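You operate a simulated robot arm through the tools that you are given. There is no shell and no other tool. Be economical: measure what you need, move in short steps, check, and stop when the job is done.

You are at the controls of a simulated two-armed robot. One attempt, no reset.

JOB
Pick up the sun tint tub from the bench right of the mill with one hand, pass it to the other hand and put it on the bench in front of the tall mixer. Shut the boats drawer. Take the tub of rose tint on the bench in front of the tall mixer and put it away on the upper tub shelf. Press the minus button of the tall mixer two times. Take the light cream tub on the bench right of the tall mixer and put it away on the upper tub shelf. Put the brown bottle of clear water on top of the white block. Take the large jar from the finishing bench and leave it on the upper shelf under the caps drawer. Lift the paper bin lid open. The order is free. Set down upright: sun tint tub, light cream tub, brown bottle of clear water, large jar.
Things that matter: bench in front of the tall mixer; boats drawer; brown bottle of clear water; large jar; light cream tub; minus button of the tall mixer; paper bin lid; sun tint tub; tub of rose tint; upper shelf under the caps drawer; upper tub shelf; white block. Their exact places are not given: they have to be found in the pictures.

It is judged by the outcome, as a careful person would: the job done as asked, and still so three seconds after it is handed in. It fails if anything else is knocked over, pushed out of place, dropped, spilled or broken. A push-on lid holds only when it is set on centred and level and pressed home; a screw cap is set on level and turned clockwise until tight.

ROBOT AND FRAMES
Two 7-joint arms with fingered hands on one trunk, on a base that drives. Base frame: it is fixed to the floor where the robot stands at the start and does not move with it; the origin is under the middle of the robot, x ahead of it, y to its left, z up. Units: mm, rad, N and s.
The left shoulder is at the start at [53, 92, 988], the right one opposite. With the tool pointing down near the work surface each hand reaches from about 100 to 400 mm from the robot's upright axis, wherever it stands, measured 20 degrees to its own side. Places, roughly: bench in front of the tall mixer [500, 1400, 900]; boats drawer [400, 3700, 800]; large jar [500, 5000, 1000]; light cream tub [500, 1000, 1000]; minus button of the tall mixer [700, 1400, 1500]; paper bin lid [-1000, 6100, 500]; sun tint tub [500, 0, 1000]; tub of rose tint [500, 1250, 1000]; upper shelf under the caps drawer (25x52 cm) [540, 4900, 400]; upper tub shelf [600, 500, 500]; white block (8x11x4 cm) [700, 2300, 900]. Payload 2.1 kg a hand.
The tool frame of a hand sits at the grasp point between the pads (the TCP): z along the fingers, y along the line on which they close. The tips reach 20 mm beyond it. Largest opening 68 mm; the body of the gripper starts 23 mm behind the TCP. The gripper is a hand of 5 fingers: y runs from the thumb to the fingers, the wrist lies at [-10, -79, -131] in the tool frame, and closing takes about 1.5 s.
Orientation is told as [roll, pitch, yaw] about the base's x, y, z axes, in that order, counted from this pose: with the fingers straight down and the wrist toward the robot, the tool's x, y and z point along [0, 1, 0], [1, 0, 0] and [0, 0, -1] of the base frame.

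CONTROLS
- The arms move only by the tool send_rows. It takes "left_rows", "right_rows" or both (then of equal length, played together; a hand with none holds still); each is a list that holds one entry, the list of rows, each a list of 6 numbers: the shift along the base's x, y, z in units of 400 mm (1.0 is 400 mm), then the turn, a rotation vector about the base's x, y, z in units of 45 degrees (1.0 is 45 degrees). In form: [[[x, y, z, ax, ay, az], ...]]. A call has 1 to 20 rows; each row is the pose to reach, as a shift and turn from the pose commanded when the call began. "left_gripper" and "right_gripper" are, for a hand that has rows, the opening in per cent of the stroke, from 0 (shut) to 100 (fully open), set as the call begins (left out, the last holds). A call with a number of a shift or a turn outside -1 to 1 is refused whole. Each row takes 0.2 s and may step no farther than 50 mm and 0.15 rad from the row before; otherwise, or with a gripper value out of range, the whole call is refused. A pose out of reach is approached as far as the arm can. The call stops where the force on the tool passes 40 N (or 10 N more than at its start, if that is more) or the arm is blocked; 0.2 s more then pass. Each finger travels about 153 mm/s and halts on what it meets, pressing with about 25 N; the grip force reading is that of the motor and also rises with nothing between the fingers. The clock runs only during rows and for 0.2 s after the last one: add rows that repeat a pose to give the fingers time. The reply holds the time, the measured pose of the TCP, the force on the tool along the base axes, the opening and the grip force, in the units named above and with some noise, with the torque about the TCP (base axes, N m) and any sound that the robot's microphone picked up.
- Cameras (640 x 400 px; columns grow to the right, rows downward): "scene" is now at [124.3, 57.1, 1187.4]; the picture's right is [0.54, -0.84, 0.00], its down [-0.09, -0.06, -0.99] and it looks along [0.84, 0.54, -0.10] (base axes); focal length 214 px, centre (320, 200). "left" rides on the left gripper at [-54, -58, -72] in its tool frame; the picture's right is [-0.57, -0.39, 0.73], its down [0.73, -0.64, 0.23] and it looks along [0.38, 0.66, 0.65] (tool axes); focal length 226 px, centre (320, 200). "right" rides on the right gripper at [54, -58, -72] in its tool frame; the picture's right is [-0.57, 0.39, -0.73], its down [-0.73, -0.64, 0.23] and it looks along [-0.38, 0.66, 0.65] (tool axes); focal length 226 px, centre (320, 200).
- snapshot(camera): a new picture of that camera. It takes no simulated time.
- slide_trunk(by): slides the trunk up (or, below 0, down) by that many mm; the arms and the scene camera ride with it, the base frame stays. It gives what a move gives, with no picture.
- roll_base(legs): drives the robot by 1 to 6 legs, each [ahead, left, turn to the left] in mm, mm and rad, along the robot's own axes; the way and the turn of a leg run together, so that a leg with both is an arc; at most 1500 mm and 3.142 rad a leg. The arms and the cameras ride along, it lands a little off, and it stops where it bumps. It gives what a move gives.
- finger_targets(index, middle, ring, little, thumb_bend, thumb_turn, hand): sets how far each is bent, from 0 (flat) to 100 (curled in); at 30 the hand is open as for a grip, at 70 the pads meet at the TCP. One left out holds its place. A second passes; each finger stops where it meets its share of the squeeze, and holds until it gets a number again. A gripper value or a shape takes the hand back. It gives what a move gives, with no picture; readings hold the bend of each and the force on index, middle, ring, little, thumb and palm. thumb_turn goes from beside the hand (0) to across from the fingers (100), as for a grip.
- grasp_type(shape, hand): the hand has 5 fingers and takes this shape, open, in about a second: jaw (thumb against the fingers, like two jaws); tri (thumb and two fingers); tip (a fingertip pinch); poke (one finger out to press); point (the index stretched); flat (the hand flat); cup (the hand cupped); fist (a fist). The gripper value then closes the fingers along that shape, each until it touches; the sizes above hold for jaw. It gives what a move gives, with no picture.
- head_to(pan, tilt): turns the head with the scene camera to pan (to the left, within 1.501 rad either way) and tilt (down, from -0.506 to 1.204), counted from straight ahead of the robot. It gives what a move gives.
- locate(camera, pixels): for up to 12 pixels [column, row] of the newest picture of that camera ("zoom" is the newest enlarged one), the place [x, y, z] in the base frame of the surface seen there, good to about 2 mm, but the place of the scene camera against the robot may be out by one fixed shift of up to 18 mm in any direction. It takes no simulated time.
- inspect(camera, box): a new picture of the part [left, top, right, bottom] of that camera's present view, enlarged. It takes no simulated time.
- sign_off(): hands the job in; it is judged then, once.

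Work in short steps. Measure before you move; look again where a grasp or a placing could have gone wrong, and mend it. You have 138 turns and 180 pictures in all, those below and enlarged ones among them. Open the grippers and draw the arms clear of the work before you hand the job in, unless the task says otherwise; then end with one line.

The tools are called after ">>>" as name(argument=value, ...) on one line, values as JSON. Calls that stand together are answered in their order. send_rows: Moves the arms, as the interface text tells. Its arguments: {"type":"object","properties":{"left_rows":{"type":"array"},"left_gripper":{"type":"number"},"right_rows":{"type":"array"},"right_gripper":{"type":"number"}},"required":[]} The other tools are called the same way: slide_trunk (by) slides the trunk up or down; grasp_type (shape, hand) gives the hand a shape; finger_targets (index, middle, ring, little, thumb_bend, thumb_turn, hand) moves the fingers one by one; roll_base (legs) drives the base; head_to (pan, tilt) turns the head that bears the scene camera; snapshot (camera) takes a picture; locate (camera, pixels) gives the place of the surface under pixels of a picture; inspect (camera, box) takes an enlarged picture of a part of a camera's view; sign_off () hands the job in.

At the start:

```text
time_s: 0.0
left_eef_pos: [254.8, 282.1, 1120.5]
left_orientation: [0.0, 0.001, 0.0]
left_contact_force: [-0.5, 0.6, 0.2]
left_torque: [0.02, -0.01, 0.0]
left_gripper_width: 67.6
left_gripper_force: 0.0
left_shape: jaw
left_bend: [30.0, 30.0, 30.0, 30.0, 30.0, 98.0]
left_finger forces: [0.1, 0.1, 0.0, 0.0, 0.0, 0.0]
right_eef_pos: [298.3, 20.7, 1209.2]
right_orientation: [0.002, -0.003, 0.0]
right_contact_force: [-0.5, -0.2, 0.5]
right_torque: [0.0, 0.04, 0.02]
right_gripper_width: 67.4
right_gripper_force: 0.1
right_shape: jaw
right_bend: [30.0, 30.0, 30.0, 30.0, 30.0, 98.0]
right_finger forces: [0.1, 0.0, 0.0, 0.0, 0.0, 0.0]
trunk travel left (down, up): [-230.0, 674.0]
robot x, y, heading: [-0.3, 0.1, -0.0]
head pan, tilt: [0.569, 0.105]
```

scene: 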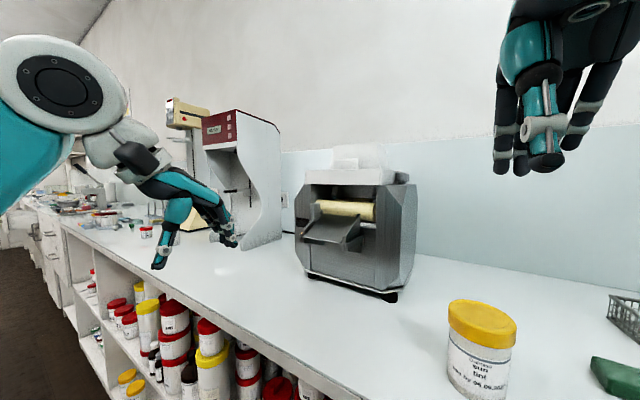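
right: 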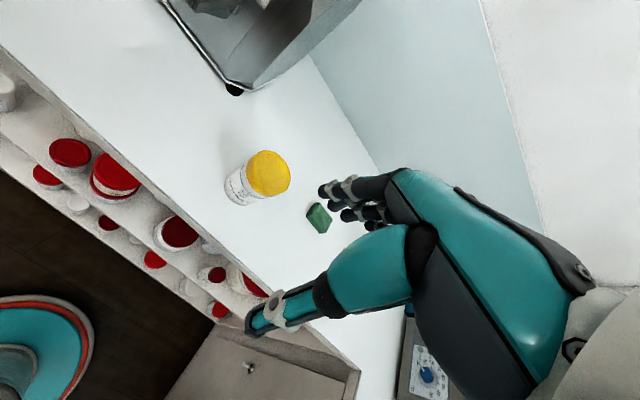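
left: 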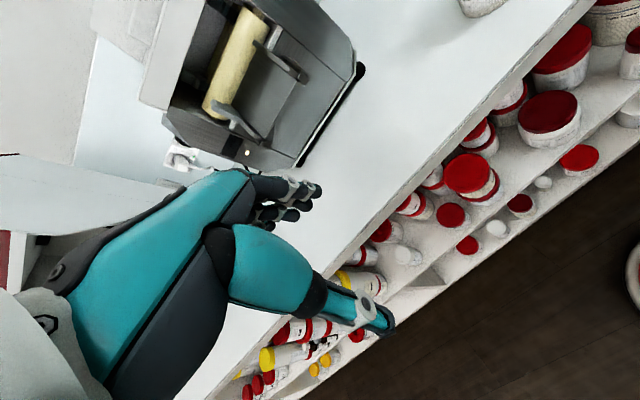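

The sun tint tub is seen at (482,320) in the scene picture; I measure it and the bench edge.

>>> locate(camera="scene", pixels=[[482, 316], [448, 310], [517, 330], [478, 375], [400, 350], [260, 330], [130, 318], [360, 290], [620, 375]])

>>> locate(camera="right", pixels=[[268, 170], [250, 165], [289, 180], [240, 195], [318, 217], [200, 140], [120, 110]])

>>> head_to(pan=0.0, tilt=0.6)

>>> snapshot(camera="scene")

```text
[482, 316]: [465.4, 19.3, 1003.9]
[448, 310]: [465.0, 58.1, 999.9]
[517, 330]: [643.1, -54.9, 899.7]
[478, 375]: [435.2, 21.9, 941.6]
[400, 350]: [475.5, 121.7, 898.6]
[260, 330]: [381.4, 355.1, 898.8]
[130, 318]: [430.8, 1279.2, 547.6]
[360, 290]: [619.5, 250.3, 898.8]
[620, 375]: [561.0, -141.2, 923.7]
```

```text
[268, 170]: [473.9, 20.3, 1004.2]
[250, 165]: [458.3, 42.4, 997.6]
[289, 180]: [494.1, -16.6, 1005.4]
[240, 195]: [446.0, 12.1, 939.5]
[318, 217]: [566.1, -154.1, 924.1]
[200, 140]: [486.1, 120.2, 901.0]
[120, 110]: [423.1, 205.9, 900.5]
```

```text
time_s: 1.0
left_eef_pos: [254.7, 282.0, 1119.6]
left_orientation: [0.0, 0.001, -0.001]
left_contact_force: [0.3, -0.1, 0.3]
left_torque: [-0.02, -0.01, 0.0]
left_gripper_width: 67.7
left_gripper_force: 0.0
left_shape: jaw
left_bend: [30.0, 30.0, 30.0, 30.0, 30.0, 98.0]
left_finger forces: [0.1, 0.1, 0.0, 0.1, 0.1, 0.0]
right_eef_pos: [299.4, 18.5, 1208.7]
right_orientation: [0.004, 0.001, -0.002]
right_contact_force: [-0.2, 0.0, -0.5]
right_torque: [-0.02, -0.02, -0.04]
right_gripper_width: 67.6
right_gripper_force: 0.2
right_shape: jaw
right_bend: [30.0, 30.0, 30.0, 30.0, 30.0, 98.0]
right_finger forces: [0.1, 0.0, 0.0, 0.0, 0.1, 0.0]
trunk travel left (down, up): [-230.0, 674.0]
robot x, y, heading: [-3.6, 1.9, -0.001]
head pan, tilt: [0.0, 0.6]
```

```text
176 pictures are left
```

scene: 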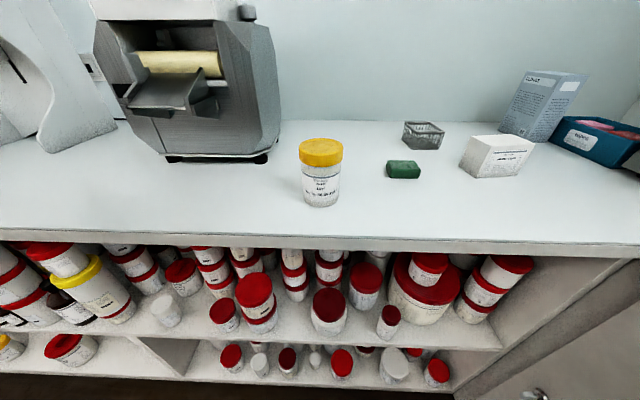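

The tub lid spans about (299..343, 150) here. I zoom in to measure its width, and compare with the right wrist camera.

>>> inspect(camera="scene", box=[270, 120, 430, 220])

>>> inspect(camera="right", box=[200, 130, 360, 230])

```text
4.00 times, centred on (350, 170) of scene
```

zoom: 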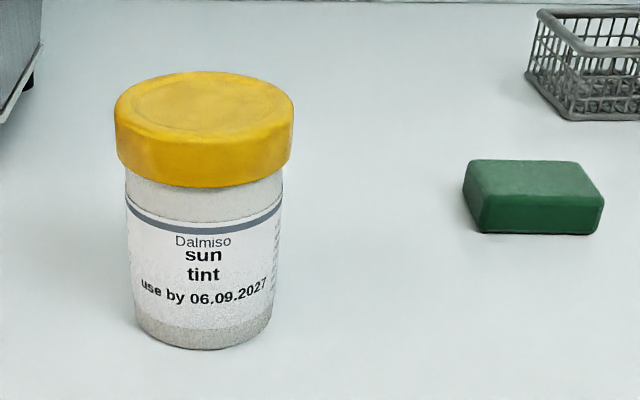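

```text
4.00 times, centred on (280, 180) of right
```

zoom: 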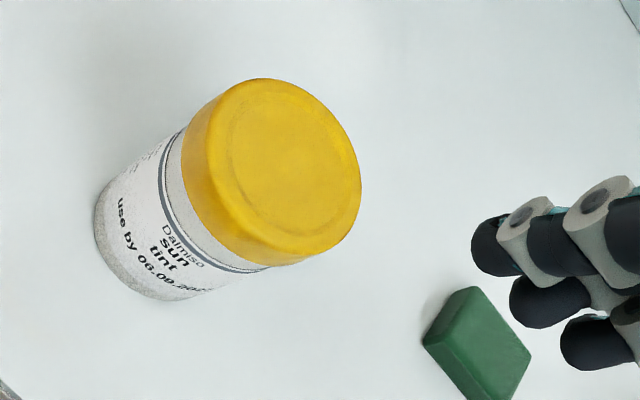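

I measure lid edge points, body points and the green block in the right wrist's enlarged picture.

>>> locate(camera="zoom", pixels=[[283, 165], [262, 84], [358, 175], [340, 225], [300, 250], [225, 200], [215, 120], [170, 220], [110, 200], [155, 290], [470, 290], [60, 100]])

>>> locate(camera="scene", pixels=[[320, 143], [302, 146], [341, 145], [320, 161], [307, 180], [336, 180], [320, 195], [388, 161], [320, 240], [320, 248], [150, 150]])

```text
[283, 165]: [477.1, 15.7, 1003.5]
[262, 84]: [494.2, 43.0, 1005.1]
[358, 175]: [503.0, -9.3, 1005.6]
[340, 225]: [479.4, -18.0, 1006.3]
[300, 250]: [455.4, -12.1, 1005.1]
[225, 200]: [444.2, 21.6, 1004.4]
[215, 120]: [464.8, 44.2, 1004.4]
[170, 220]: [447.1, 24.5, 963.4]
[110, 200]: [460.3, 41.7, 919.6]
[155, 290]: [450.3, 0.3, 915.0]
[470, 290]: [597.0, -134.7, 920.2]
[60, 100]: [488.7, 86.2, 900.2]
```

```text
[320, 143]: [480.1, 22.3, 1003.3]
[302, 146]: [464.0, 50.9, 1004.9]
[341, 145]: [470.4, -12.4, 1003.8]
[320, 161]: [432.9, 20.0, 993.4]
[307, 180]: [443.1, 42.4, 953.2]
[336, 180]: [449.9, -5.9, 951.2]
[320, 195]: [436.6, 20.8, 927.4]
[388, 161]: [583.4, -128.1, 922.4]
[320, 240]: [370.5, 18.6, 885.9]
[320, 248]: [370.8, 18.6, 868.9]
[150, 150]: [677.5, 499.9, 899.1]
```

The tub's centre is at about [476, 15], top z 1005, lid about 66 mm wide and body about 58; the scene camera reads about (-10, +5) off against the wrist camera. The tub is a bit far, so I drive closer.

>>> roll_base(legs=[[130, 90, 0]])

>>> finger_targets(hand="right", index=15, middle=15, ring=15, little=15, thumb_bend=15, thumb_turn=100)

>>> snapshot(camera="right")

>>> snapshot(camera="scene")

```text
time_s: 2.4
left_eef_pos: [383.2, 372.9, 1119.6]
left_orientation: [0.001, 0.0, 0.002]
left_contact_force: [-0.4, 0.2, -0.1]
left_torque: [0.0, 0.01, 0.01]
left_gripper_width: 67.8
left_gripper_force: 0.0
left_shape: jaw
left_bend: [30.0, 30.0, 30.0, 30.0, 30.0, 98.0]
left_finger forces: [0.0, 0.1, 0.0, 0.0, 0.1, 0.1]
right_eef_pos: [427.1, 110.5, 1208.7]
right_orientation: [0.001, -0.003, 0.003]
right_contact_force: [-0.6, -0.4, -0.8]
right_torque: [-0.02, -0.02, -0.02]
right_gripper_width: 67.6
right_gripper_force: 0.0
right_shape: jaw
right_bend: [30.0, 30.0, 30.0, 30.0, 30.0, 98.0]
right_finger forces: [0.0, 0.0, 0.0, 0.0, 0.1, 0.0]
trunk travel left (down, up): [-230.0, 674.0]
robot x, y, heading: [129.7, 88.7, 0.004]
head pan, tilt: [0.0, 0.6]
```

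```text
time_s: 3.4
left_eef_pos: [382.9, 372.5, 1120.9]
left_orientation: [0.0, 0.0, 0.002]
left_contact_force: [0.4, 0.2, 0.5]
left_torque: [0.01, 0.03, -0.02]
left_gripper_width: 67.8
left_gripper_force: 0.1
left_shape: jaw
left_bend: [30.0, 30.0, 30.0, 30.0, 30.0, 98.0]
left_finger forces: [0.1, 0.1, 0.0, 0.0, 0.1, 0.1]
right_eef_pos: [427.5, 110.7, 1209.2]
right_orientation: [0.001, -0.002, 0.004]
right_contact_force: [0.5, -0.2, 0.3]
right_torque: [0.01, 0.02, 0.01]
right_gripper_width: 84.5
right_gripper_force: 0.0
right_shape: fingers
right_bend: [15.0, 15.0, 15.0, 15.0, 15.0, 97.0]
right_finger forces: [0.0, 0.0, 0.0, 0.0, 0.0, 0.0]
trunk travel left (down, up): [-230.0, 674.0]
robot x, y, heading: [127.8, 90.1, 0.002]
head pan, tilt: [0.0, 0.6]
```

```text
173 pictures are left
```

right: 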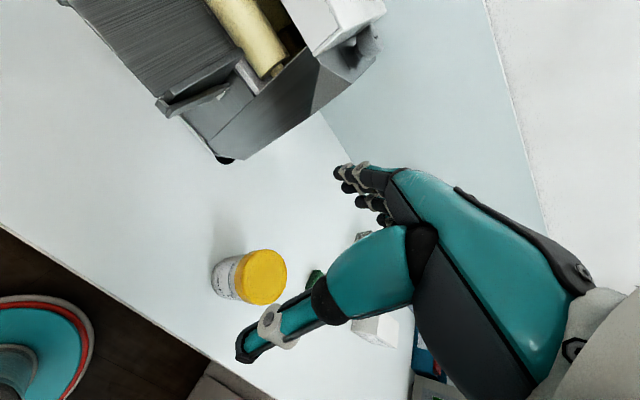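

```text
172 pictures are left
```

scene: 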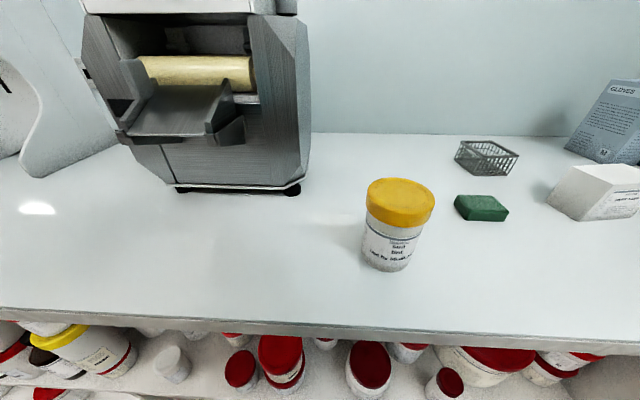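

Bend 15 opens the hand to 84.5 mm. I re-measure the tub from here: lid centre (262,275) in the right picture and (400,197) in the scene picture.

>>> locate(camera="right", pixels=[[264, 276], [286, 280], [263, 250], [240, 278], [258, 303], [278, 297]])

>>> locate(camera="scene", pixels=[[402, 197], [368, 193], [434, 199], [402, 179], [399, 213], [388, 240]])

```text
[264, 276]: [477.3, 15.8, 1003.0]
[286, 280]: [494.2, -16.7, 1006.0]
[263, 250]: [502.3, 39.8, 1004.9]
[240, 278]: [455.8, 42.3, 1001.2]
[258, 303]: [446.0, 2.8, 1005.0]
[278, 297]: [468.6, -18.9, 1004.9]
```

```text
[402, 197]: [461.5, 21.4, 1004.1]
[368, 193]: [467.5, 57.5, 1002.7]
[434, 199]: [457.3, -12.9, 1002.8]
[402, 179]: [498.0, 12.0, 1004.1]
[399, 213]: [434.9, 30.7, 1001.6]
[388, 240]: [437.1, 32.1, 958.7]
```

Tub centre is about (476, 14). I move the right hand over it and stop with the tips 20 mm above the lid to check.

>>> send_rows(right_rows=[[[0.04, -0.08, 0, 0, 0, 0], [0.08, -0.16, 0, 0, 0, 0], [0.121, -0.242, 0, 0, 0, 0], [0.121, -0.242, -0.11, 0, 0, 0], [0.121, -0.242, -0.22, 0, 0, 0], [0.121, -0.242, -0.32, 0, 0, 0], [0.121, -0.242, -0.4, 0, 0, 0]]])

>>> snapshot(camera="right")

>>> snapshot(camera="scene")

```text
time_s: 5.0
left_eef_pos: [381.2, 372.7, 1120.3]
left_orientation: [-0.001, 0.0, 0.001]
left_contact_force: [0.5, -0.3, -0.1]
left_torque: [-0.02, -0.02, -0.02]
left_gripper_width: 67.6
left_gripper_force: 0.0
left_shape: jaw
left_bend: [30.0, 30.0, 30.0, 30.0, 30.0, 98.0]
left_finger forces: [0.0, 0.0, 0.0, 0.0, 0.1, 0.0]
right_eef_pos: [476.0, 11.5, 1048.0]
right_orientation: [0.001, -0.001, 0.004]
right_contact_force: [0.1, 0.6, 0.7]
right_torque: [0.0, -0.03, 0.01]
right_gripper_width: 84.5
right_gripper_force: 0.0
right_shape: fingers
right_bend: [15.0, 15.0, 15.0, 15.0, 15.0, 97.0]
right_finger forces: [0.0, 0.0, 0.0, 0.0, 0.1, 0.1]
trunk travel left (down, up): [-230.0, 674.0]
robot x, y, heading: [131.3, 90.9, 0.003]
head pan, tilt: [0.0, 0.6]
```

```text
171 pictures are left
```

right: 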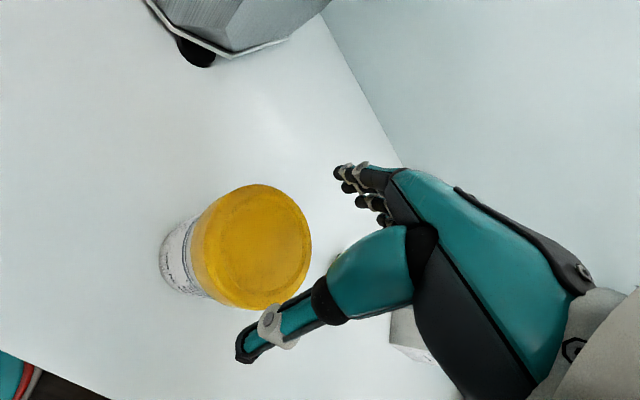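

```text
170 pictures are left
```

scene: 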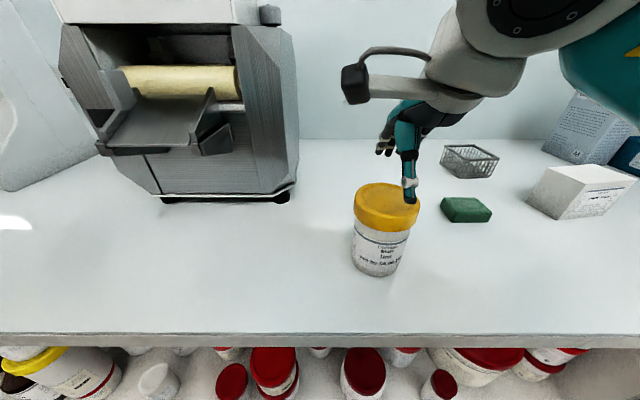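

The lid centre is at (257,246) in the right picture; the point under the TCP should fall near (268,249). I locate for the fine offset.

>>> locate(camera="right", pixels=[[258, 246], [310, 245], [258, 185], [205, 250], [250, 307], [292, 200], [218, 215], [285, 292], [242, 361]])

```text
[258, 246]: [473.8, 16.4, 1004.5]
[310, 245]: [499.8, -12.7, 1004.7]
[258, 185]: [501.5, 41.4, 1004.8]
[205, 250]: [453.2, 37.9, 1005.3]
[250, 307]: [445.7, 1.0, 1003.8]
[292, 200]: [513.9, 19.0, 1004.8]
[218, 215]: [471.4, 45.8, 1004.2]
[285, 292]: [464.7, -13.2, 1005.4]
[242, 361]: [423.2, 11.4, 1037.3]
```

Lid centre refined to (479, 15). I descend to TCP z 987 (palm 5 mm above the lid) with a small correction, watching force.

>>> send_rows(right_rows=[[[0.0075, 0.009, 0, 0, 0, 0], [0.0075, 0.009, -0.05, 0, 0, 0], [0.0075, 0.009, -0.1, 0, 0, 0], [0.0075, 0.009, -0.152, 0, 0, 0], [0.0075, 0.009, -0.152, 0, 0, 0]]])

>>> finger_targets(hand="right", index=70, middle=70, ring=70, little=70, thumb_bend=70)

>>> snapshot(camera="right")

>>> snapshot(camera="scene")

```text
time_s: 6.2
left_eef_pos: [380.7, 373.4, 1120.0]
left_orientation: [0.001, -0.001, 0.002]
left_contact_force: [0.7, -0.4, -0.5]
left_torque: [-0.02, 0.04, 0.04]
left_gripper_width: 67.7
left_gripper_force: 0.1
left_shape: jaw
left_bend: [30.0, 30.0, 30.0, 30.0, 30.0, 98.0]
left_finger forces: [0.1, 0.1, 0.0, 0.0, 0.0, 0.1]
right_eef_pos: [477.7, 16.6, 990.0]
right_orientation: [0.003, -0.009, 0.004]
right_contact_force: [-5.5, 1.5, 29.1]
right_torque: [0.07, 0.09, -0.03]
right_gripper_width: 92.9
right_gripper_force: 13.7
right_shape: fingers
right_bend: [10.0, 15.0, 15.0, 15.0, 8.0, 95.0]
right_finger forces: [8.8, 0.3, 0.4, 0.0, 16.9, 0.0]
trunk travel left (down, up): [-230.0, 674.0]
robot x, y, heading: [132.7, 86.7, 0.006]
head pan, tilt: [0.0, 0.6]
```

```text
time_s: 6.6
left_eef_pos: [381.2, 374.2, 1119.3]
left_orientation: [0.0, -0.002, 0.001]
left_contact_force: [0.1, 0.8, 0.4]
left_torque: [0.0, -0.03, 0.01]
left_gripper_width: 67.8
left_gripper_force: 0.1
left_shape: jaw
left_bend: [30.0, 30.0, 30.0, 30.0, 30.0, 98.0]
left_finger forces: [0.0, 0.1, 0.0, 0.0, 0.0, 0.1]
right_eef_pos: [479.3, 15.8, 993.0]
right_orientation: [0.007, -0.018, 0.002]
right_contact_force: [-1.5, -2.8, 31.5]
right_torque: [0.03, -0.14, 0.35]
right_gripper_width: 83.3
right_gripper_force: 49.7
right_shape: fingers
right_bend: [14.0, 33.0, 33.0, 55.0, 21.0, 89.0]
right_finger forces: [16.0, 13.1, 11.8, 8.5, 50.1, 0.0]
trunk travel left (down, up): [-230.0, 674.0]
robot x, y, heading: [128.9, 89.7, 0.002]
head pan, tilt: [0.0, 0.6]
stopped (right hand): the force on the tool passed its limit at 43 N (the readings are from after the stop); the commanded pose is now the measured one
```

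```text
169 pictures are left
```

right: 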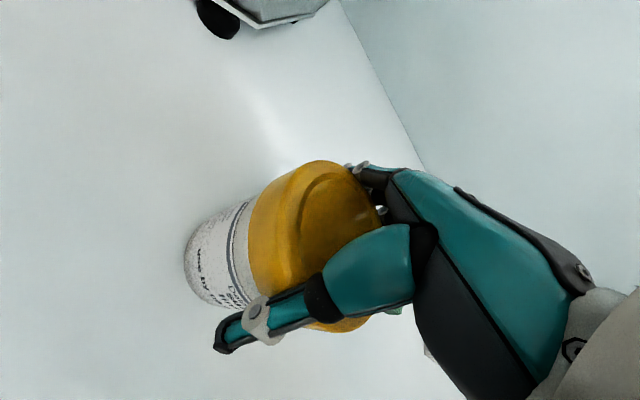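

```text
168 pictures are left
```

scene: 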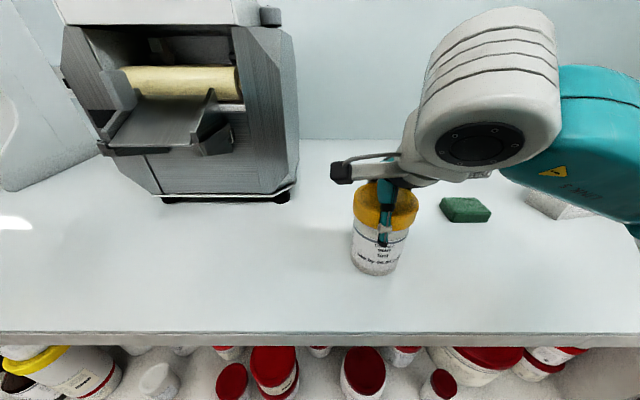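

The hand has closed around the lid with 30 N of downward push remaining. I lift a little to relieve it and see whether the tub comes along.

>>> send_rows(right_rows=[[[0, 0, 0.01, 0, 0, 0], [0, 0, 0.02, 0, 0, 0], [0, 0, 0.03, 0, 0, 0], [0, 0, 0.05, 0, 0, 0], [0, 0, 0.07, 0, 0, 0], [0, 0, 0.07, 0, 0, 0], [0, 0, 0.07, 0, 0, 0]]])

>>> snapshot(camera="right")

>>> snapshot(camera="scene")

```text
time_s: 8.2
left_eef_pos: [383.0, 372.3, 1119.8]
left_orientation: [-0.002, 0.0, 0.002]
left_contact_force: [0.1, 0.7, 0.3]
left_torque: [-0.04, -0.01, 0.02]
left_gripper_width: 67.6
left_gripper_force: 0.0
left_shape: jaw
left_bend: [30.0, 30.0, 30.0, 30.0, 30.0, 98.0]
left_finger forces: [0.1, 0.0, 0.0, 0.1, 0.0, 0.0]
right_eef_pos: [480.5, 14.9, 1018.3]
right_orientation: [0.003, -0.008, 0.001]
right_contact_force: [0.0, 0.9, -1.8]
right_torque: [0.02, 0.03, -0.01]
right_gripper_width: 76.9
right_gripper_force: 46.0
right_shape: fingers
right_bend: [14.0, 34.0, 35.0, 59.0, 38.0, 84.0]
right_finger forces: [12.5, 13.8, 11.6, 7.7, 46.3, 0.0]
trunk travel left (down, up): [-230.0, 674.0]
robot x, y, heading: [130.3, 91.1, 0.002]
head pan, tilt: [0.0, 0.6]
```

```text
167 pictures are left
```

right: 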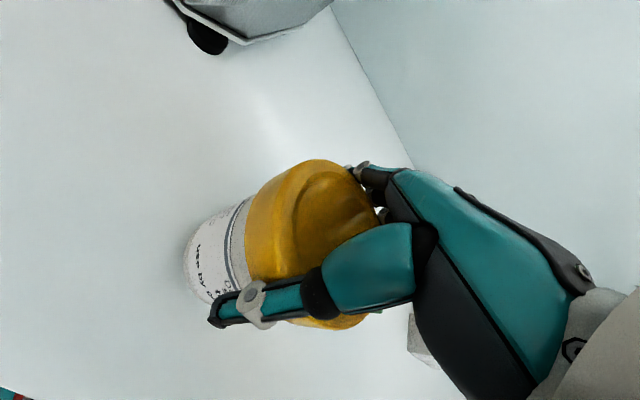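

```text
166 pictures are left
```

scene: 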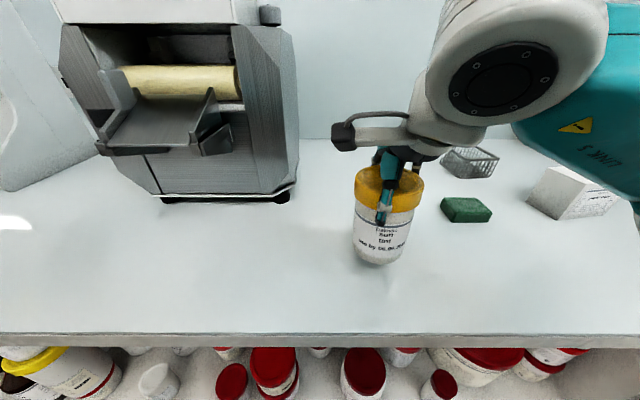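

The whole tub lifted (about 2 N). I raise it to TCP z ≈1160 and yaw the right wrist +40° away, while turning the left hand to a sideways grip (roll −90°) well to the left.

>>> send_rows(right_rows=[[[0, 0, 0.08, 0, 0, 0], [0, 0, 0.16, 0, 0, 0.17], [0, 0, 0.24, 0, 0, 0.34], [0, 0, 0.32, 0, 0, 0.51], [0, 0, 0.355, 0, 0, 0.68], [0, 0, 0.355, 0, 0, 0.85], [0, 0, 0.355, 0, 0, 0.85], [0, 0, 0.355, 0, 0, 0.85]]])

>>> finger_targets(hand="left", index=10, middle=10, ring=10, little=10, thumb_bend=10, thumb_turn=100)

>>> send_rows(left_rows=[[[0, 0, 0, -0.15, 0, 0], [0, 0, 0, -0.3, 0, 0], [0, 0, 0, -0.48, 0, 0], [0, 0, 0, -0.66, 0, 0], [0, 0, 0, -0.84, 0, 0], [0, 0, 0, -1.0, 0, 0], [0, 0, 0, -1.0, 0, 0]]])

>>> send_rows(left_rows=[[[0, 0, 0, -0.18, 0, 0], [0, 0, 0, -0.36, 0, 0], [0, 0, 0, -0.54, 0, 0], [0, 0, 0, -0.72, 0, 0], [0, 0, 0, -0.9, 0, 0], [0, 0, 0, -1.0, 0, 0], [0, 0, 0, -1.0, 0, 0]]])

>>> snapshot(camera="scene")

>>> snapshot(camera="left")

```text
time_s: 10.0
left_eef_pos: [383.6, 373.0, 1120.3]
left_orientation: [0.001, 0.0, 0.003]
left_contact_force: [0.3, 0.2, 0.4]
left_torque: [0.02, 0.02, -0.01]
left_gripper_width: 67.6
left_gripper_force: 0.1
left_shape: jaw
left_bend: [30.0, 30.0, 30.0, 30.0, 30.0, 98.0]
left_finger forces: [0.0, 0.0, 0.0, 0.0, 0.0, 0.1]
right_eef_pos: [479.7, 16.9, 1159.9]
right_orientation: [0.002, -0.01, 0.67]
right_contact_force: [-0.9, 0.1, -1.8]
right_torque: [0.01, -0.02, -0.01]
right_gripper_width: 76.6
right_gripper_force: 45.6
right_shape: fingers
right_bend: [14.0, 34.0, 35.0, 59.0, 39.0, 84.0]
right_finger forces: [12.2, 13.6, 11.4, 7.6, 45.2, 0.0]
trunk travel left (down, up): [-230.0, 674.0]
robot x, y, heading: [127.4, 88.9, 0.003]
head pan, tilt: [0.0, 0.6]
```

```text
time_s: 11.0
left_eef_pos: [383.8, 373.9, 1119.9]
left_orientation: [0.0, 0.0, 0.001]
left_contact_force: [-0.3, -0.1, -0.4]
left_torque: [-0.01, -0.01, -0.01]
left_gripper_width: 90.9
left_gripper_force: 0.0
left_shape: fingers
left_bend: [10.0, 10.0, 10.0, 10.0, 10.0, 96.0]
left_finger forces: [0.1, 0.0, 0.0, 0.0, 0.1, 0.1]
right_eef_pos: [478.8, 15.1, 1160.2]
right_orientation: [0.002, -0.009, 0.67]
right_contact_force: [0.6, 0.1, -2.5]
right_torque: [0.0, 0.01, 0.01]
right_gripper_width: 76.5
right_gripper_force: 45.2
right_shape: fingers
right_bend: [14.0, 34.0, 35.0, 59.0, 39.0, 84.0]
right_finger forces: [12.3, 13.7, 11.4, 7.7, 45.2, 0.1]
trunk travel left (down, up): [-230.0, 674.0]
robot x, y, heading: [126.6, 92.2, -0.002]
head pan, tilt: [0.0, 0.6]
```

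```text
time_s: 12.6
left_eef_pos: [381.6, 373.2, 1119.9]
left_orientation: [-0.787, 0.002, 0.003]
left_contact_force: [0.0, 0.7, 0.8]
left_torque: [0.0, 0.0, -0.01]
left_gripper_width: 90.9
left_gripper_force: 0.0
left_shape: fingers
left_bend: [10.0, 10.0, 10.0, 10.0, 10.0, 96.0]
left_finger forces: [0.0, 0.1, 0.0, 0.0, 0.1, 0.1]
right_eef_pos: [479.9, 17.0, 1159.9]
right_orientation: [0.003, -0.008, 0.67]
right_contact_force: [0.0, 0.4, -2.6]
right_torque: [0.0, 0.05, -0.03]
right_gripper_width: 76.6
right_gripper_force: 45.0
right_shape: fingers
right_bend: [14.0, 34.0, 35.0, 59.0, 39.0, 84.0]
right_finger forces: [12.1, 13.6, 11.4, 7.7, 45.2, 0.1]
trunk travel left (down, up): [-230.0, 674.0]
robot x, y, heading: [126.9, 86.9, 0.006]
head pan, tilt: [0.0, 0.6]
```

```text
time_s: 14.2
left_eef_pos: [384.0, 373.1, 1119.0]
left_orientation: [-1.573, 0.001, 0.001]
left_contact_force: [-0.1, 0.8, -0.3]
left_torque: [0.02, 0.0, -0.01]
left_gripper_width: 90.7
left_gripper_force: 0.0
left_shape: fingers
left_bend: [10.0, 10.0, 10.0, 10.0, 10.0, 96.0]
left_finger forces: [0.0, 0.0, 0.0, 0.1, 0.1, 0.1]
right_eef_pos: [479.3, 16.0, 1160.1]
right_orientation: [0.005, -0.009, 0.67]
right_contact_force: [-0.2, 0.6, -2.5]
right_torque: [-0.01, 0.04, -0.02]
right_gripper_width: 76.6
right_gripper_force: 45.1
right_shape: fingers
right_bend: [14.0, 34.0, 35.0, 59.0, 39.0, 84.0]
right_finger forces: [12.2, 13.8, 11.3, 7.7, 45.0, 0.1]
trunk travel left (down, up): [-230.0, 674.0]
robot x, y, heading: [129.6, 90.4, 0.001]
head pan, tilt: [0.0, 0.6]
```

```text
165 pictures are left
```

scene: 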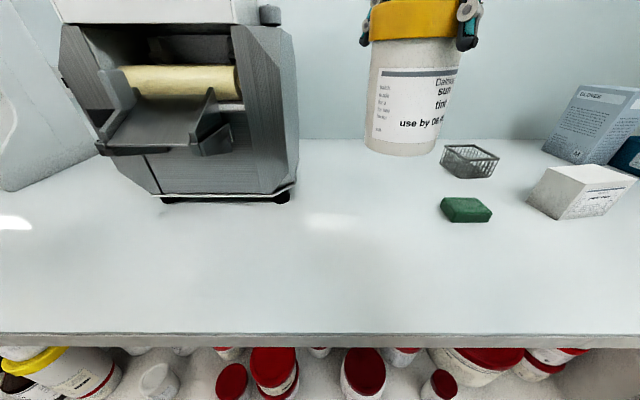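

```text
164 pictures are left
```

left: 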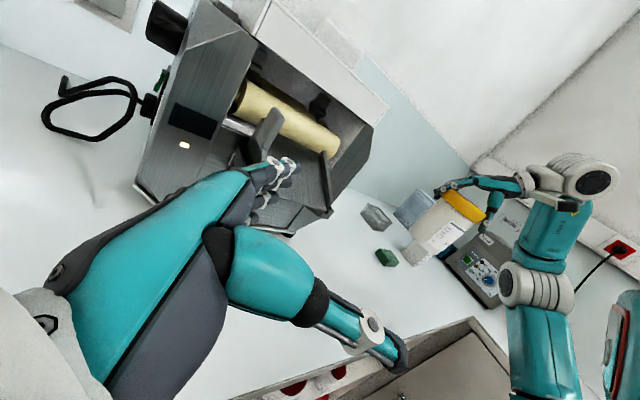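

Both arms obey well. I measure the held tub with both cameras.

>>> locate(camera="scene", pixels=[[418, 110], [400, 148], [370, 100], [461, 100], [416, 30], [366, 35]])

>>> inspect(camera="left", box=[380, 150, 540, 250])

```text
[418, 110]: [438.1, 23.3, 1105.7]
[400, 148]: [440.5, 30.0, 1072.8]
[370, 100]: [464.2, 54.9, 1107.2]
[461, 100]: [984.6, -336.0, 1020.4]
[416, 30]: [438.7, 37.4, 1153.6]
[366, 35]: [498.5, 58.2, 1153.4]
```

```text
4.00 times, centred on (460, 200) of left
```

zoom: 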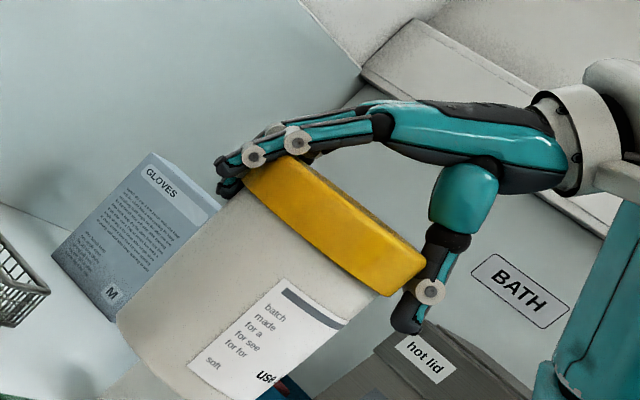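

The right fingers end just below the lid, so the whole body is free. I locate body points with the left camera.

>>> locate(camera="zoom", pixels=[[230, 290], [125, 320], [300, 270], [180, 340], [280, 330], [310, 240], [400, 290]])

```text
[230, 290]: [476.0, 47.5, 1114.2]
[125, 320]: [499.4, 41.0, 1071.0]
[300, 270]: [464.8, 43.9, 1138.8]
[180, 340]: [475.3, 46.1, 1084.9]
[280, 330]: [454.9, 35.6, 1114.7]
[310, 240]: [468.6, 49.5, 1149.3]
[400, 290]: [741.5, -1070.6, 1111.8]
```

Tub axis is at about (479, 16.5), body radius 31. I bring the left hand to (479, 120, 1100), short of the tub, and check.

>>> send_rows(left_rows=[[[0, -0.11, -0.01, 0, 0, 0], [0, -0.22, -0.02, 0, 0, 0], [0, -0.33, -0.03, 0, 0, 0], [0, -0.44, -0.0475, 0, 0, 0], [0, -0.54, -0.0475, 0, 0, 0], [0, -0.6325, -0.0475, 0, 0, 0], [0.08, -0.6325, -0.0475, 0, 0, 0], [0.16, -0.6325, -0.0475, 0, 0, 0], [0.2375, -0.6325, -0.0475, 0, 0, 0], [0.2375, -0.6325, -0.0475, 0, 0, 0]]])

>>> snapshot(camera="left")

>>> snapshot(camera="scene")

```text
time_s: 16.4
left_eef_pos: [478.0, 118.5, 1100.8]
left_orientation: [-1.572, 0.004, 0.0]
left_contact_force: [0.6, 0.5, -0.6]
left_torque: [0.0, 0.04, -0.02]
left_gripper_width: 91.2
left_gripper_force: 0.0
left_shape: fingers
left_bend: [10.0, 10.0, 10.0, 10.0, 10.0, 96.0]
left_finger forces: [0.1, 0.1, 0.1, 0.0, 0.0, 0.0]
left hand out of reach, approached as far as the arm can: row 5, 6
right_eef_pos: [480.3, 15.7, 1159.7]
right_orientation: [0.005, -0.01, 0.671]
right_contact_force: [-0.5, -1.0, -2.3]
right_torque: [-0.02, -0.02, 0.04]
right_gripper_width: 76.4
right_gripper_force: 44.5
right_shape: fingers
right_bend: [14.0, 34.0, 35.0, 59.0, 39.0, 84.0]
right_finger forces: [12.2, 13.7, 11.5, 7.8, 44.7, 0.1]
trunk travel left (down, up): [-230.0, 674.0]
robot x, y, heading: [130.0, 89.1, 0.006]
head pan, tilt: [0.0, 0.6]
```

```text
162 pictures are left
```

left: 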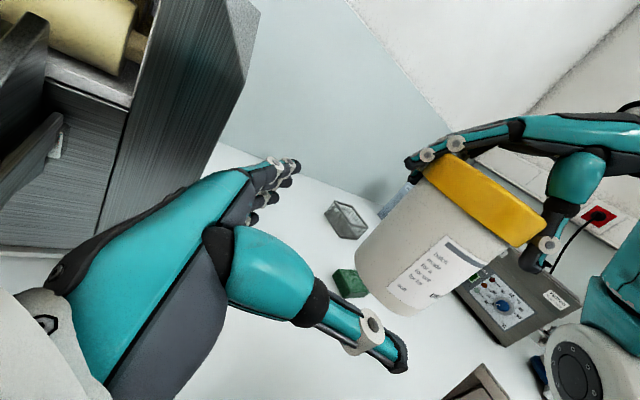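

```text
161 pictures are left
```

scene: 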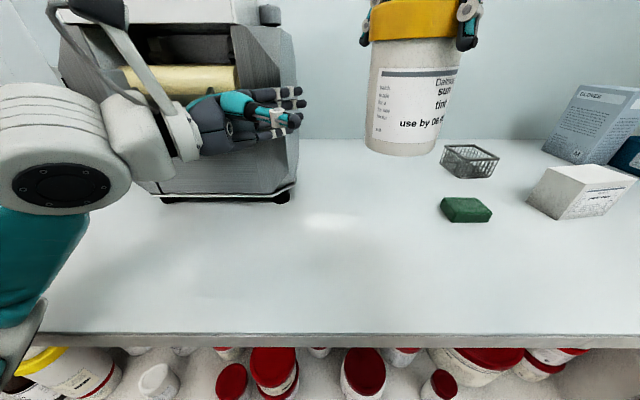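

The fingers line up with the tub body. I move in along −y to y≈30.

>>> send_rows(left_rows=[[[0, -0.06, 0, 0, 0, 0], [0, -0.12, 0, 0, 0, 0], [0, -0.17, 0, 0, 0, 0], [0, -0.2, 0, 0, 0, 0], [0, -0.22, 0, 0, 0, 0], [0, -0.22, 0, 0, 0, 0]]])

>>> snapshot(camera="left")

>>> snapshot(camera="scene")

```text
time_s: 18.0
left_eef_pos: [472.7, 114.3, 1107.0]
left_orientation: [-1.567, -0.014, 0.137]
left_contact_force: [-0.8, 0.0, 0.0]
left_torque: [-0.01, 0.01, 0.01]
left_gripper_width: 90.8
left_gripper_force: 0.0
left_shape: fingers
left_bend: [10.0, 10.0, 10.0, 10.0, 10.0, 96.0]
left_finger forces: [0.0, 0.0, 0.0, 0.1, 0.1, 0.1]
right_eef_pos: [476.4, 99.2, 1160.9]
right_orientation: [0.006, -0.016, 0.807]
right_contact_force: [0.4, -0.3, -2.5]
right_torque: [0.0, 0.0, 0.0]
right_gripper_width: 76.2
right_gripper_force: 43.5
right_shape: fingers
right_bend: [14.0, 34.0, 36.0, 59.0, 40.0, 84.0]
right_finger forces: [11.9, 13.5, 11.2, 7.4, 43.5, 0.0]
trunk travel left (down, up): [-230.0, 674.0]
robot x, y, heading: [120.9, 128.0, 0.14]
head pan, tilt: [0.0, 0.6]
stopped in row 6 (left hand): the arm was blocked; the commanded pose is now the measured one
```

```text
160 pictures are left
```

left: 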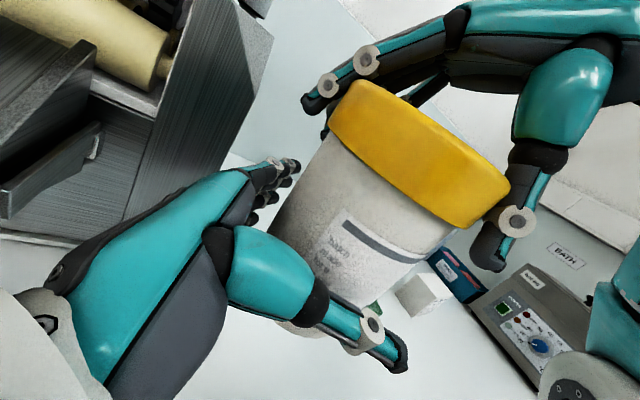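

```text
159 pictures are left
```

scene: 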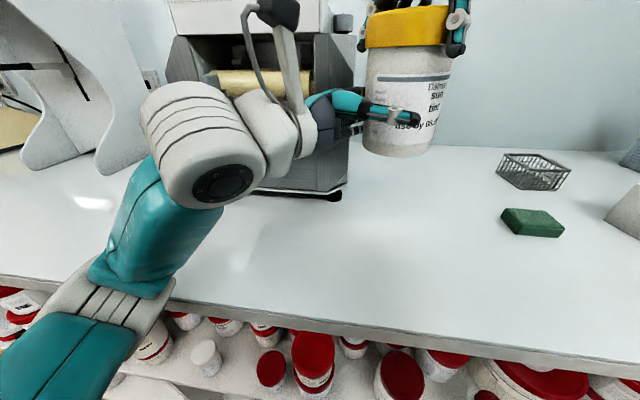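

The base was pushed and turned (heading 0.14): the left arm must have met something, likely the mill. I check where the mill's foot and the tub are now.

>>> locate(camera="scene", pixels=[[334, 196], [335, 201], [345, 190], [405, 60], [400, 145], [395, 130], [505, 210], [528, 236]])

>>> locate(camera="left", pixels=[[320, 200], [300, 175], [340, 130], [290, 215], [340, 260], [175, 110]])

```text
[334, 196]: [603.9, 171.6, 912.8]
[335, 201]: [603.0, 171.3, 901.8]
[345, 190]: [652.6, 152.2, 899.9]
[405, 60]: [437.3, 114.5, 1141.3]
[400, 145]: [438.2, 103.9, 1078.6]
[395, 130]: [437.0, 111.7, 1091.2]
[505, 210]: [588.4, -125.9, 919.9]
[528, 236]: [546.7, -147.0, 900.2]
```

```text
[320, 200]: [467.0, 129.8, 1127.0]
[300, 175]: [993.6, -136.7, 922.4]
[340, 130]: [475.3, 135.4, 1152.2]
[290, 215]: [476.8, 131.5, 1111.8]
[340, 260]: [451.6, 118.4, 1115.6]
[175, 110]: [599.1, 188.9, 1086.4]
```

The mill foot reads (603,171), matching its original place within error, so the mill did not move; only the base got nudged. The tub axis is now 14 mm in front of the left TCP and well centred, so I close the left hand here.

>>> finger_targets(hand="left", index=70, middle=70, ring=70, little=70, thumb_bend=70)

>>> snapshot(camera="left")

>>> snapshot(camera="scene")

```text
time_s: 19.0
left_eef_pos: [474.5, 113.9, 1103.7]
left_orientation: [-1.565, -0.009, 0.14]
left_contact_force: [16.4, 4.2, -13.6]
left_torque: [0.31, 0.19, 0.41]
left_gripper_width: 58.3
left_gripper_force: 23.8
left_shape: fingers
left_bend: [41.0, 50.0, 50.0, 58.0, 24.0, 96.0]
left_finger forces: [10.2, 7.9, 8.1, 7.9, 13.9, 0.0]
right_eef_pos: [477.3, 98.4, 1162.0]
right_orientation: [0.004, -0.019, 0.81]
right_contact_force: [-15.8, -5.0, 14.6]
right_torque: [-0.31, 0.79, -0.12]
right_gripper_width: 70.5
right_gripper_force: 41.6
right_shape: fingers
right_bend: [18.0, 37.0, 41.0, 63.0, 46.0, 79.0]
right_finger forces: [6.6, 9.6, 8.3, 5.7, 52.9, 0.0]
trunk travel left (down, up): [-230.0, 674.0]
robot x, y, heading: [124.5, 130.7, 0.146]
head pan, tilt: [0.0, 0.6]
```

```text
158 pictures are left
```

left: 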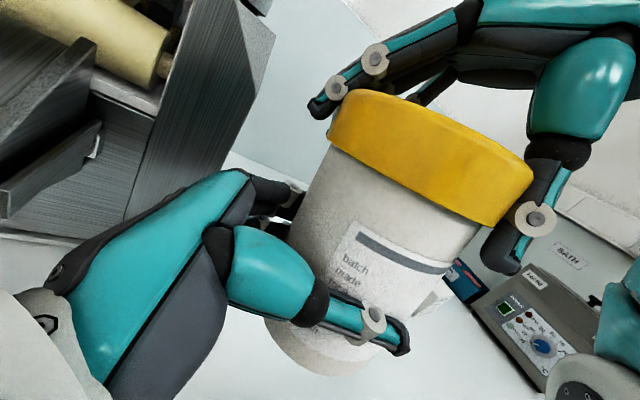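

```text
157 pictures are left
```

scene: 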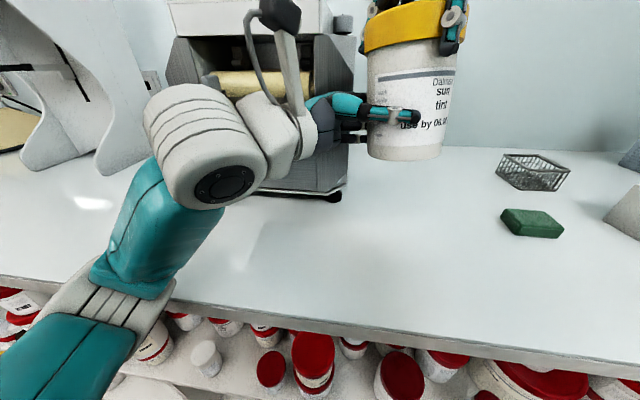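

The left hand grips the body with all fingers. I open the right hand and raise it clear.

>>> finger_targets(hand="right", index=5, middle=5, ring=5, little=5, thumb_bend=5)

>>> send_rows(right_rows=[[[0, 0, 0.05, 0, 0, 0], [0, 0, 0.12, 0, 0, 0], [0, 0, 0.2, 0, 0, 0], [0, -0.1, 0.25, 0, 0, 0], [0, -0.22, 0.25, 0, 0, 0], [-0.05, -0.32, 0.25, 0, 0, 0]]])

>>> snapshot(camera="left")

>>> snapshot(camera="scene")

```text
time_s: 20.0
left_eef_pos: [474.1, 114.2, 1104.6]
left_orientation: [-1.564, -0.007, 0.14]
left_contact_force: [12.1, 2.9, -17.8]
left_torque: [0.47, 0.41, 0.37]
left_gripper_width: 58.7
left_gripper_force: 24.0
left_shape: fingers
left_bend: [41.0, 51.0, 51.0, 60.0, 25.0, 95.0]
left_finger forces: [10.8, 7.7, 7.3, 7.4, 14.0, 0.0]
right_eef_pos: [478.4, 97.4, 1162.0]
right_orientation: [0.003, -0.017, 0.808]
right_contact_force: [-12.5, -2.3, 17.3]
right_torque: [-0.3, 0.32, -0.18]
right_gripper_width: 96.8
right_gripper_force: 9.8
right_shape: fingers
right_bend: [5.0, 5.0, 5.0, 5.0, 6.0, 89.0]
right_finger forces: [0.1, 0.0, 0.1, 0.0, 19.4, 0.0]
trunk travel left (down, up): [-230.0, 674.0]
robot x, y, heading: [125.8, 131.0, 0.14]
head pan, tilt: [0.0, 0.6]
```

```text
time_s: 21.4
left_eef_pos: [474.8, 114.8, 1104.5]
left_orientation: [-1.567, -0.009, 0.138]
left_contact_force: [0.5, 0.3, -2.1]
left_torque: [0.06, -0.03, 0.0]
left_gripper_width: 58.7
left_gripper_force: 24.7
left_shape: fingers
left_bend: [45.0, 54.0, 55.0, 63.0, 16.0, 92.0]
left_finger forces: [7.5, 5.7, 6.2, 5.4, 24.3, 0.0]
right_eef_pos: [414.0, 7.0, 1200.0]
right_orientation: [0.005, -0.018, 0.805]
right_contact_force: [0.4, 0.4, 0.3]
right_torque: [0.03, -0.03, -0.05]
right_gripper_width: 94.5
right_gripper_force: 0.1
right_shape: fingers
right_bend: [5.0, 5.0, 5.0, 5.0, 12.0, 96.0]
right_finger forces: [0.0, 0.1, 0.0, 0.0, 0.1, 0.1]
right hand out of reach, approached as far as the arm can: row 1, 2, 3, 4, 5, 6
trunk travel left (down, up): [-230.0, 674.0]
robot x, y, heading: [126.1, 132.7, 0.14]
head pan, tilt: [0.0, 0.6]
```

```text
156 pictures are left
```

left: 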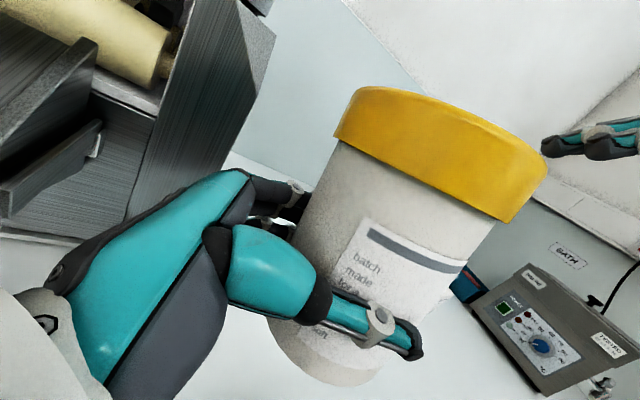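

```text
155 pictures are left
```

scene: 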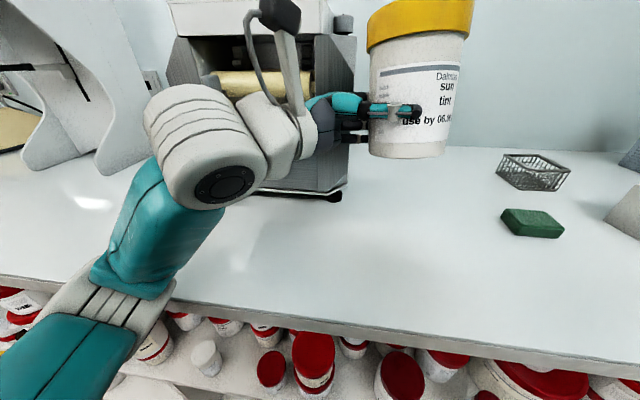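

The hand-over worked; the left hand holds the tub. I back the base off, straighten the heading, and drive left toward the mixer.

>>> roll_base(legs=[[-240, 0, 0], [0, 0, -0.14], [0, 1000, 0]])

>>> head_to(pan=0.1, tilt=0.45)

>>> snapshot(camera="scene")

```text
time_s: 28.6
left_eef_pos: [234.3, 1047.3, 1100.5]
left_orientation: [-1.572, 0.003, 0.017]
left_contact_force: [0.2, -0.4, -2.0]
left_torque: [0.03, -0.03, 0.0]
left_gripper_width: 58.5
left_gripper_force: 24.2
left_shape: fingers
left_bend: [45.0, 54.0, 55.0, 63.0, 15.0, 93.0]
left_finger forces: [7.5, 5.7, 6.0, 5.3, 24.1, 0.1]
right_eef_pos: [162.6, 947.8, 1197.8]
right_orientation: [0.006, -0.008, 0.681]
right_contact_force: [0.3, -0.1, -0.2]
right_torque: [-0.02, -0.02, 0.02]
right_gripper_width: 94.0
right_gripper_force: 0.0
right_shape: fingers
right_bend: [5.0, 5.0, 5.0, 5.0, 12.0, 96.0]
right_finger forces: [0.0, 0.0, 0.0, 0.0, 0.1, 0.1]
trunk travel left (down, up): [-230.0, 674.0]
robot x, y, heading: [-117.9, 1101.9, 0.02]
head pan, tilt: [0.0, 0.6]
```

```text
time_s: 29.3
left_eef_pos: [236.2, 1048.0, 1100.0]
left_orientation: [-1.57, 0.005, 0.017]
left_contact_force: [0.0, 0.5, -2.1]
left_torque: [0.0, -0.05, 0.01]
left_gripper_width: 58.6
left_gripper_force: 24.2
left_shape: fingers
left_bend: [45.0, 54.0, 55.0, 63.0, 15.0, 93.0]
left_finger forces: [7.5, 5.7, 6.0, 5.2, 24.1, 0.1]
right_eef_pos: [164.2, 948.4, 1197.3]
right_orientation: [0.007, -0.006, 0.684]
right_contact_force: [-0.3, -0.9, -0.2]
right_torque: [0.01, 0.04, 0.05]
right_gripper_width: 94.3
right_gripper_force: 0.3
right_shape: fingers
right_bend: [5.0, 5.0, 5.0, 5.0, 12.0, 96.0]
right_finger forces: [0.1, 0.1, 0.0, 0.0, 0.0, 0.1]
trunk travel left (down, up): [-230.0, 674.0]
robot x, y, heading: [-119.1, 1102.8, 0.02]
head pan, tilt: [0.099, 0.45]
```

```text
154 pictures are left
```

scene: 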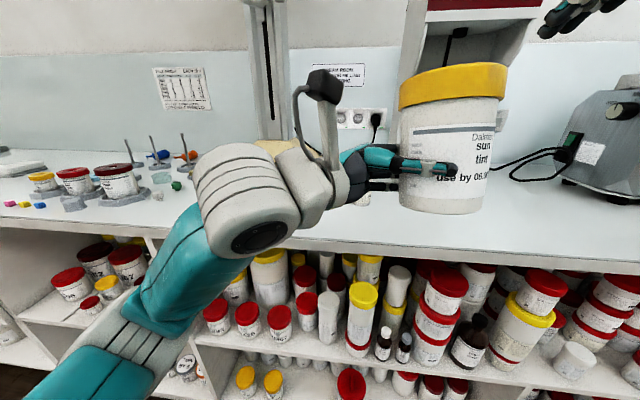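

The arm hides part of the bench. I look up and left to find the tall mixer and its surroundings.

>>> head_to(pan=0.45, tilt=-0.15)

>>> snapshot(camera="scene")

>>> snapshot(camera="right")

>>> snapshot(camera="left")

```text
time_s: 30.3
left_eef_pos: [234.1, 1047.7, 1100.5]
left_orientation: [-1.571, 0.003, 0.014]
left_contact_force: [0.6, -0.3, -2.6]
left_torque: [0.08, -0.01, -0.01]
left_gripper_width: 58.7
left_gripper_force: 25.0
left_shape: fingers
left_bend: [45.0, 54.0, 55.0, 63.0, 15.0, 93.0]
left_finger forces: [7.5, 5.7, 6.0, 5.4, 24.1, 0.0]
right_eef_pos: [162.8, 948.2, 1197.0]
right_orientation: [0.007, -0.008, 0.684]
right_contact_force: [0.6, 0.1, -0.8]
right_torque: [-0.02, 0.0, 0.0]
right_gripper_width: 94.2
right_gripper_force: 0.0
right_shape: fingers
right_bend: [5.0, 5.0, 5.0, 5.0, 12.0, 96.0]
right_finger forces: [0.0, 0.0, 0.1, 0.1, 0.0, 0.0]
trunk travel left (down, up): [-230.0, 674.0]
robot x, y, heading: [-116.6, 1103.5, 0.025]
head pan, tilt: [0.45, -0.15]
```

```text
153 pictures are left
```

scene: 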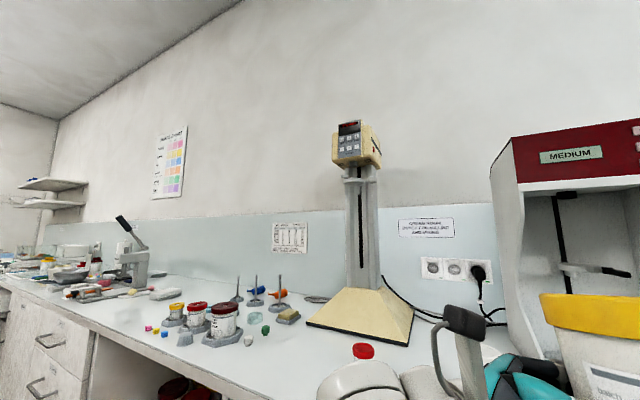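

```text
152 pictures are left
```

right: 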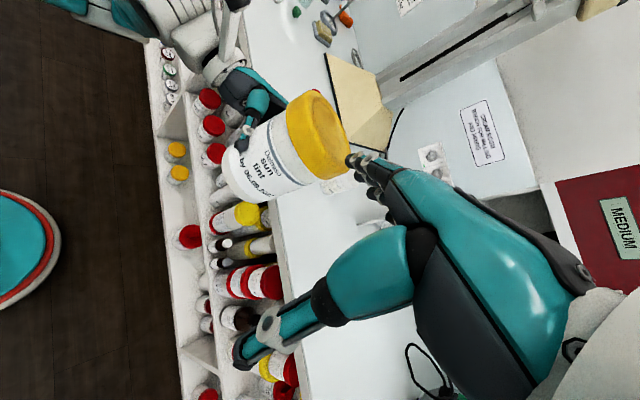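

```text
151 pictures are left
```

left: 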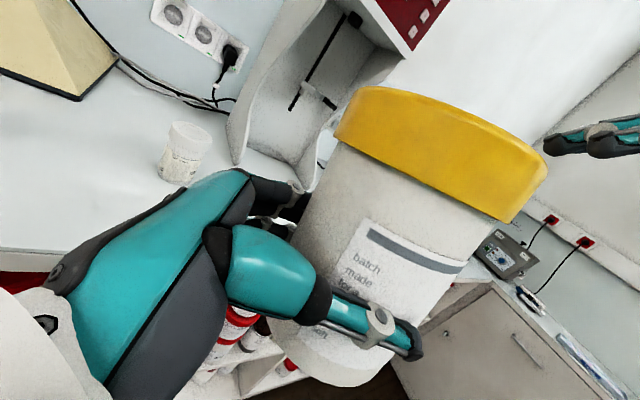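

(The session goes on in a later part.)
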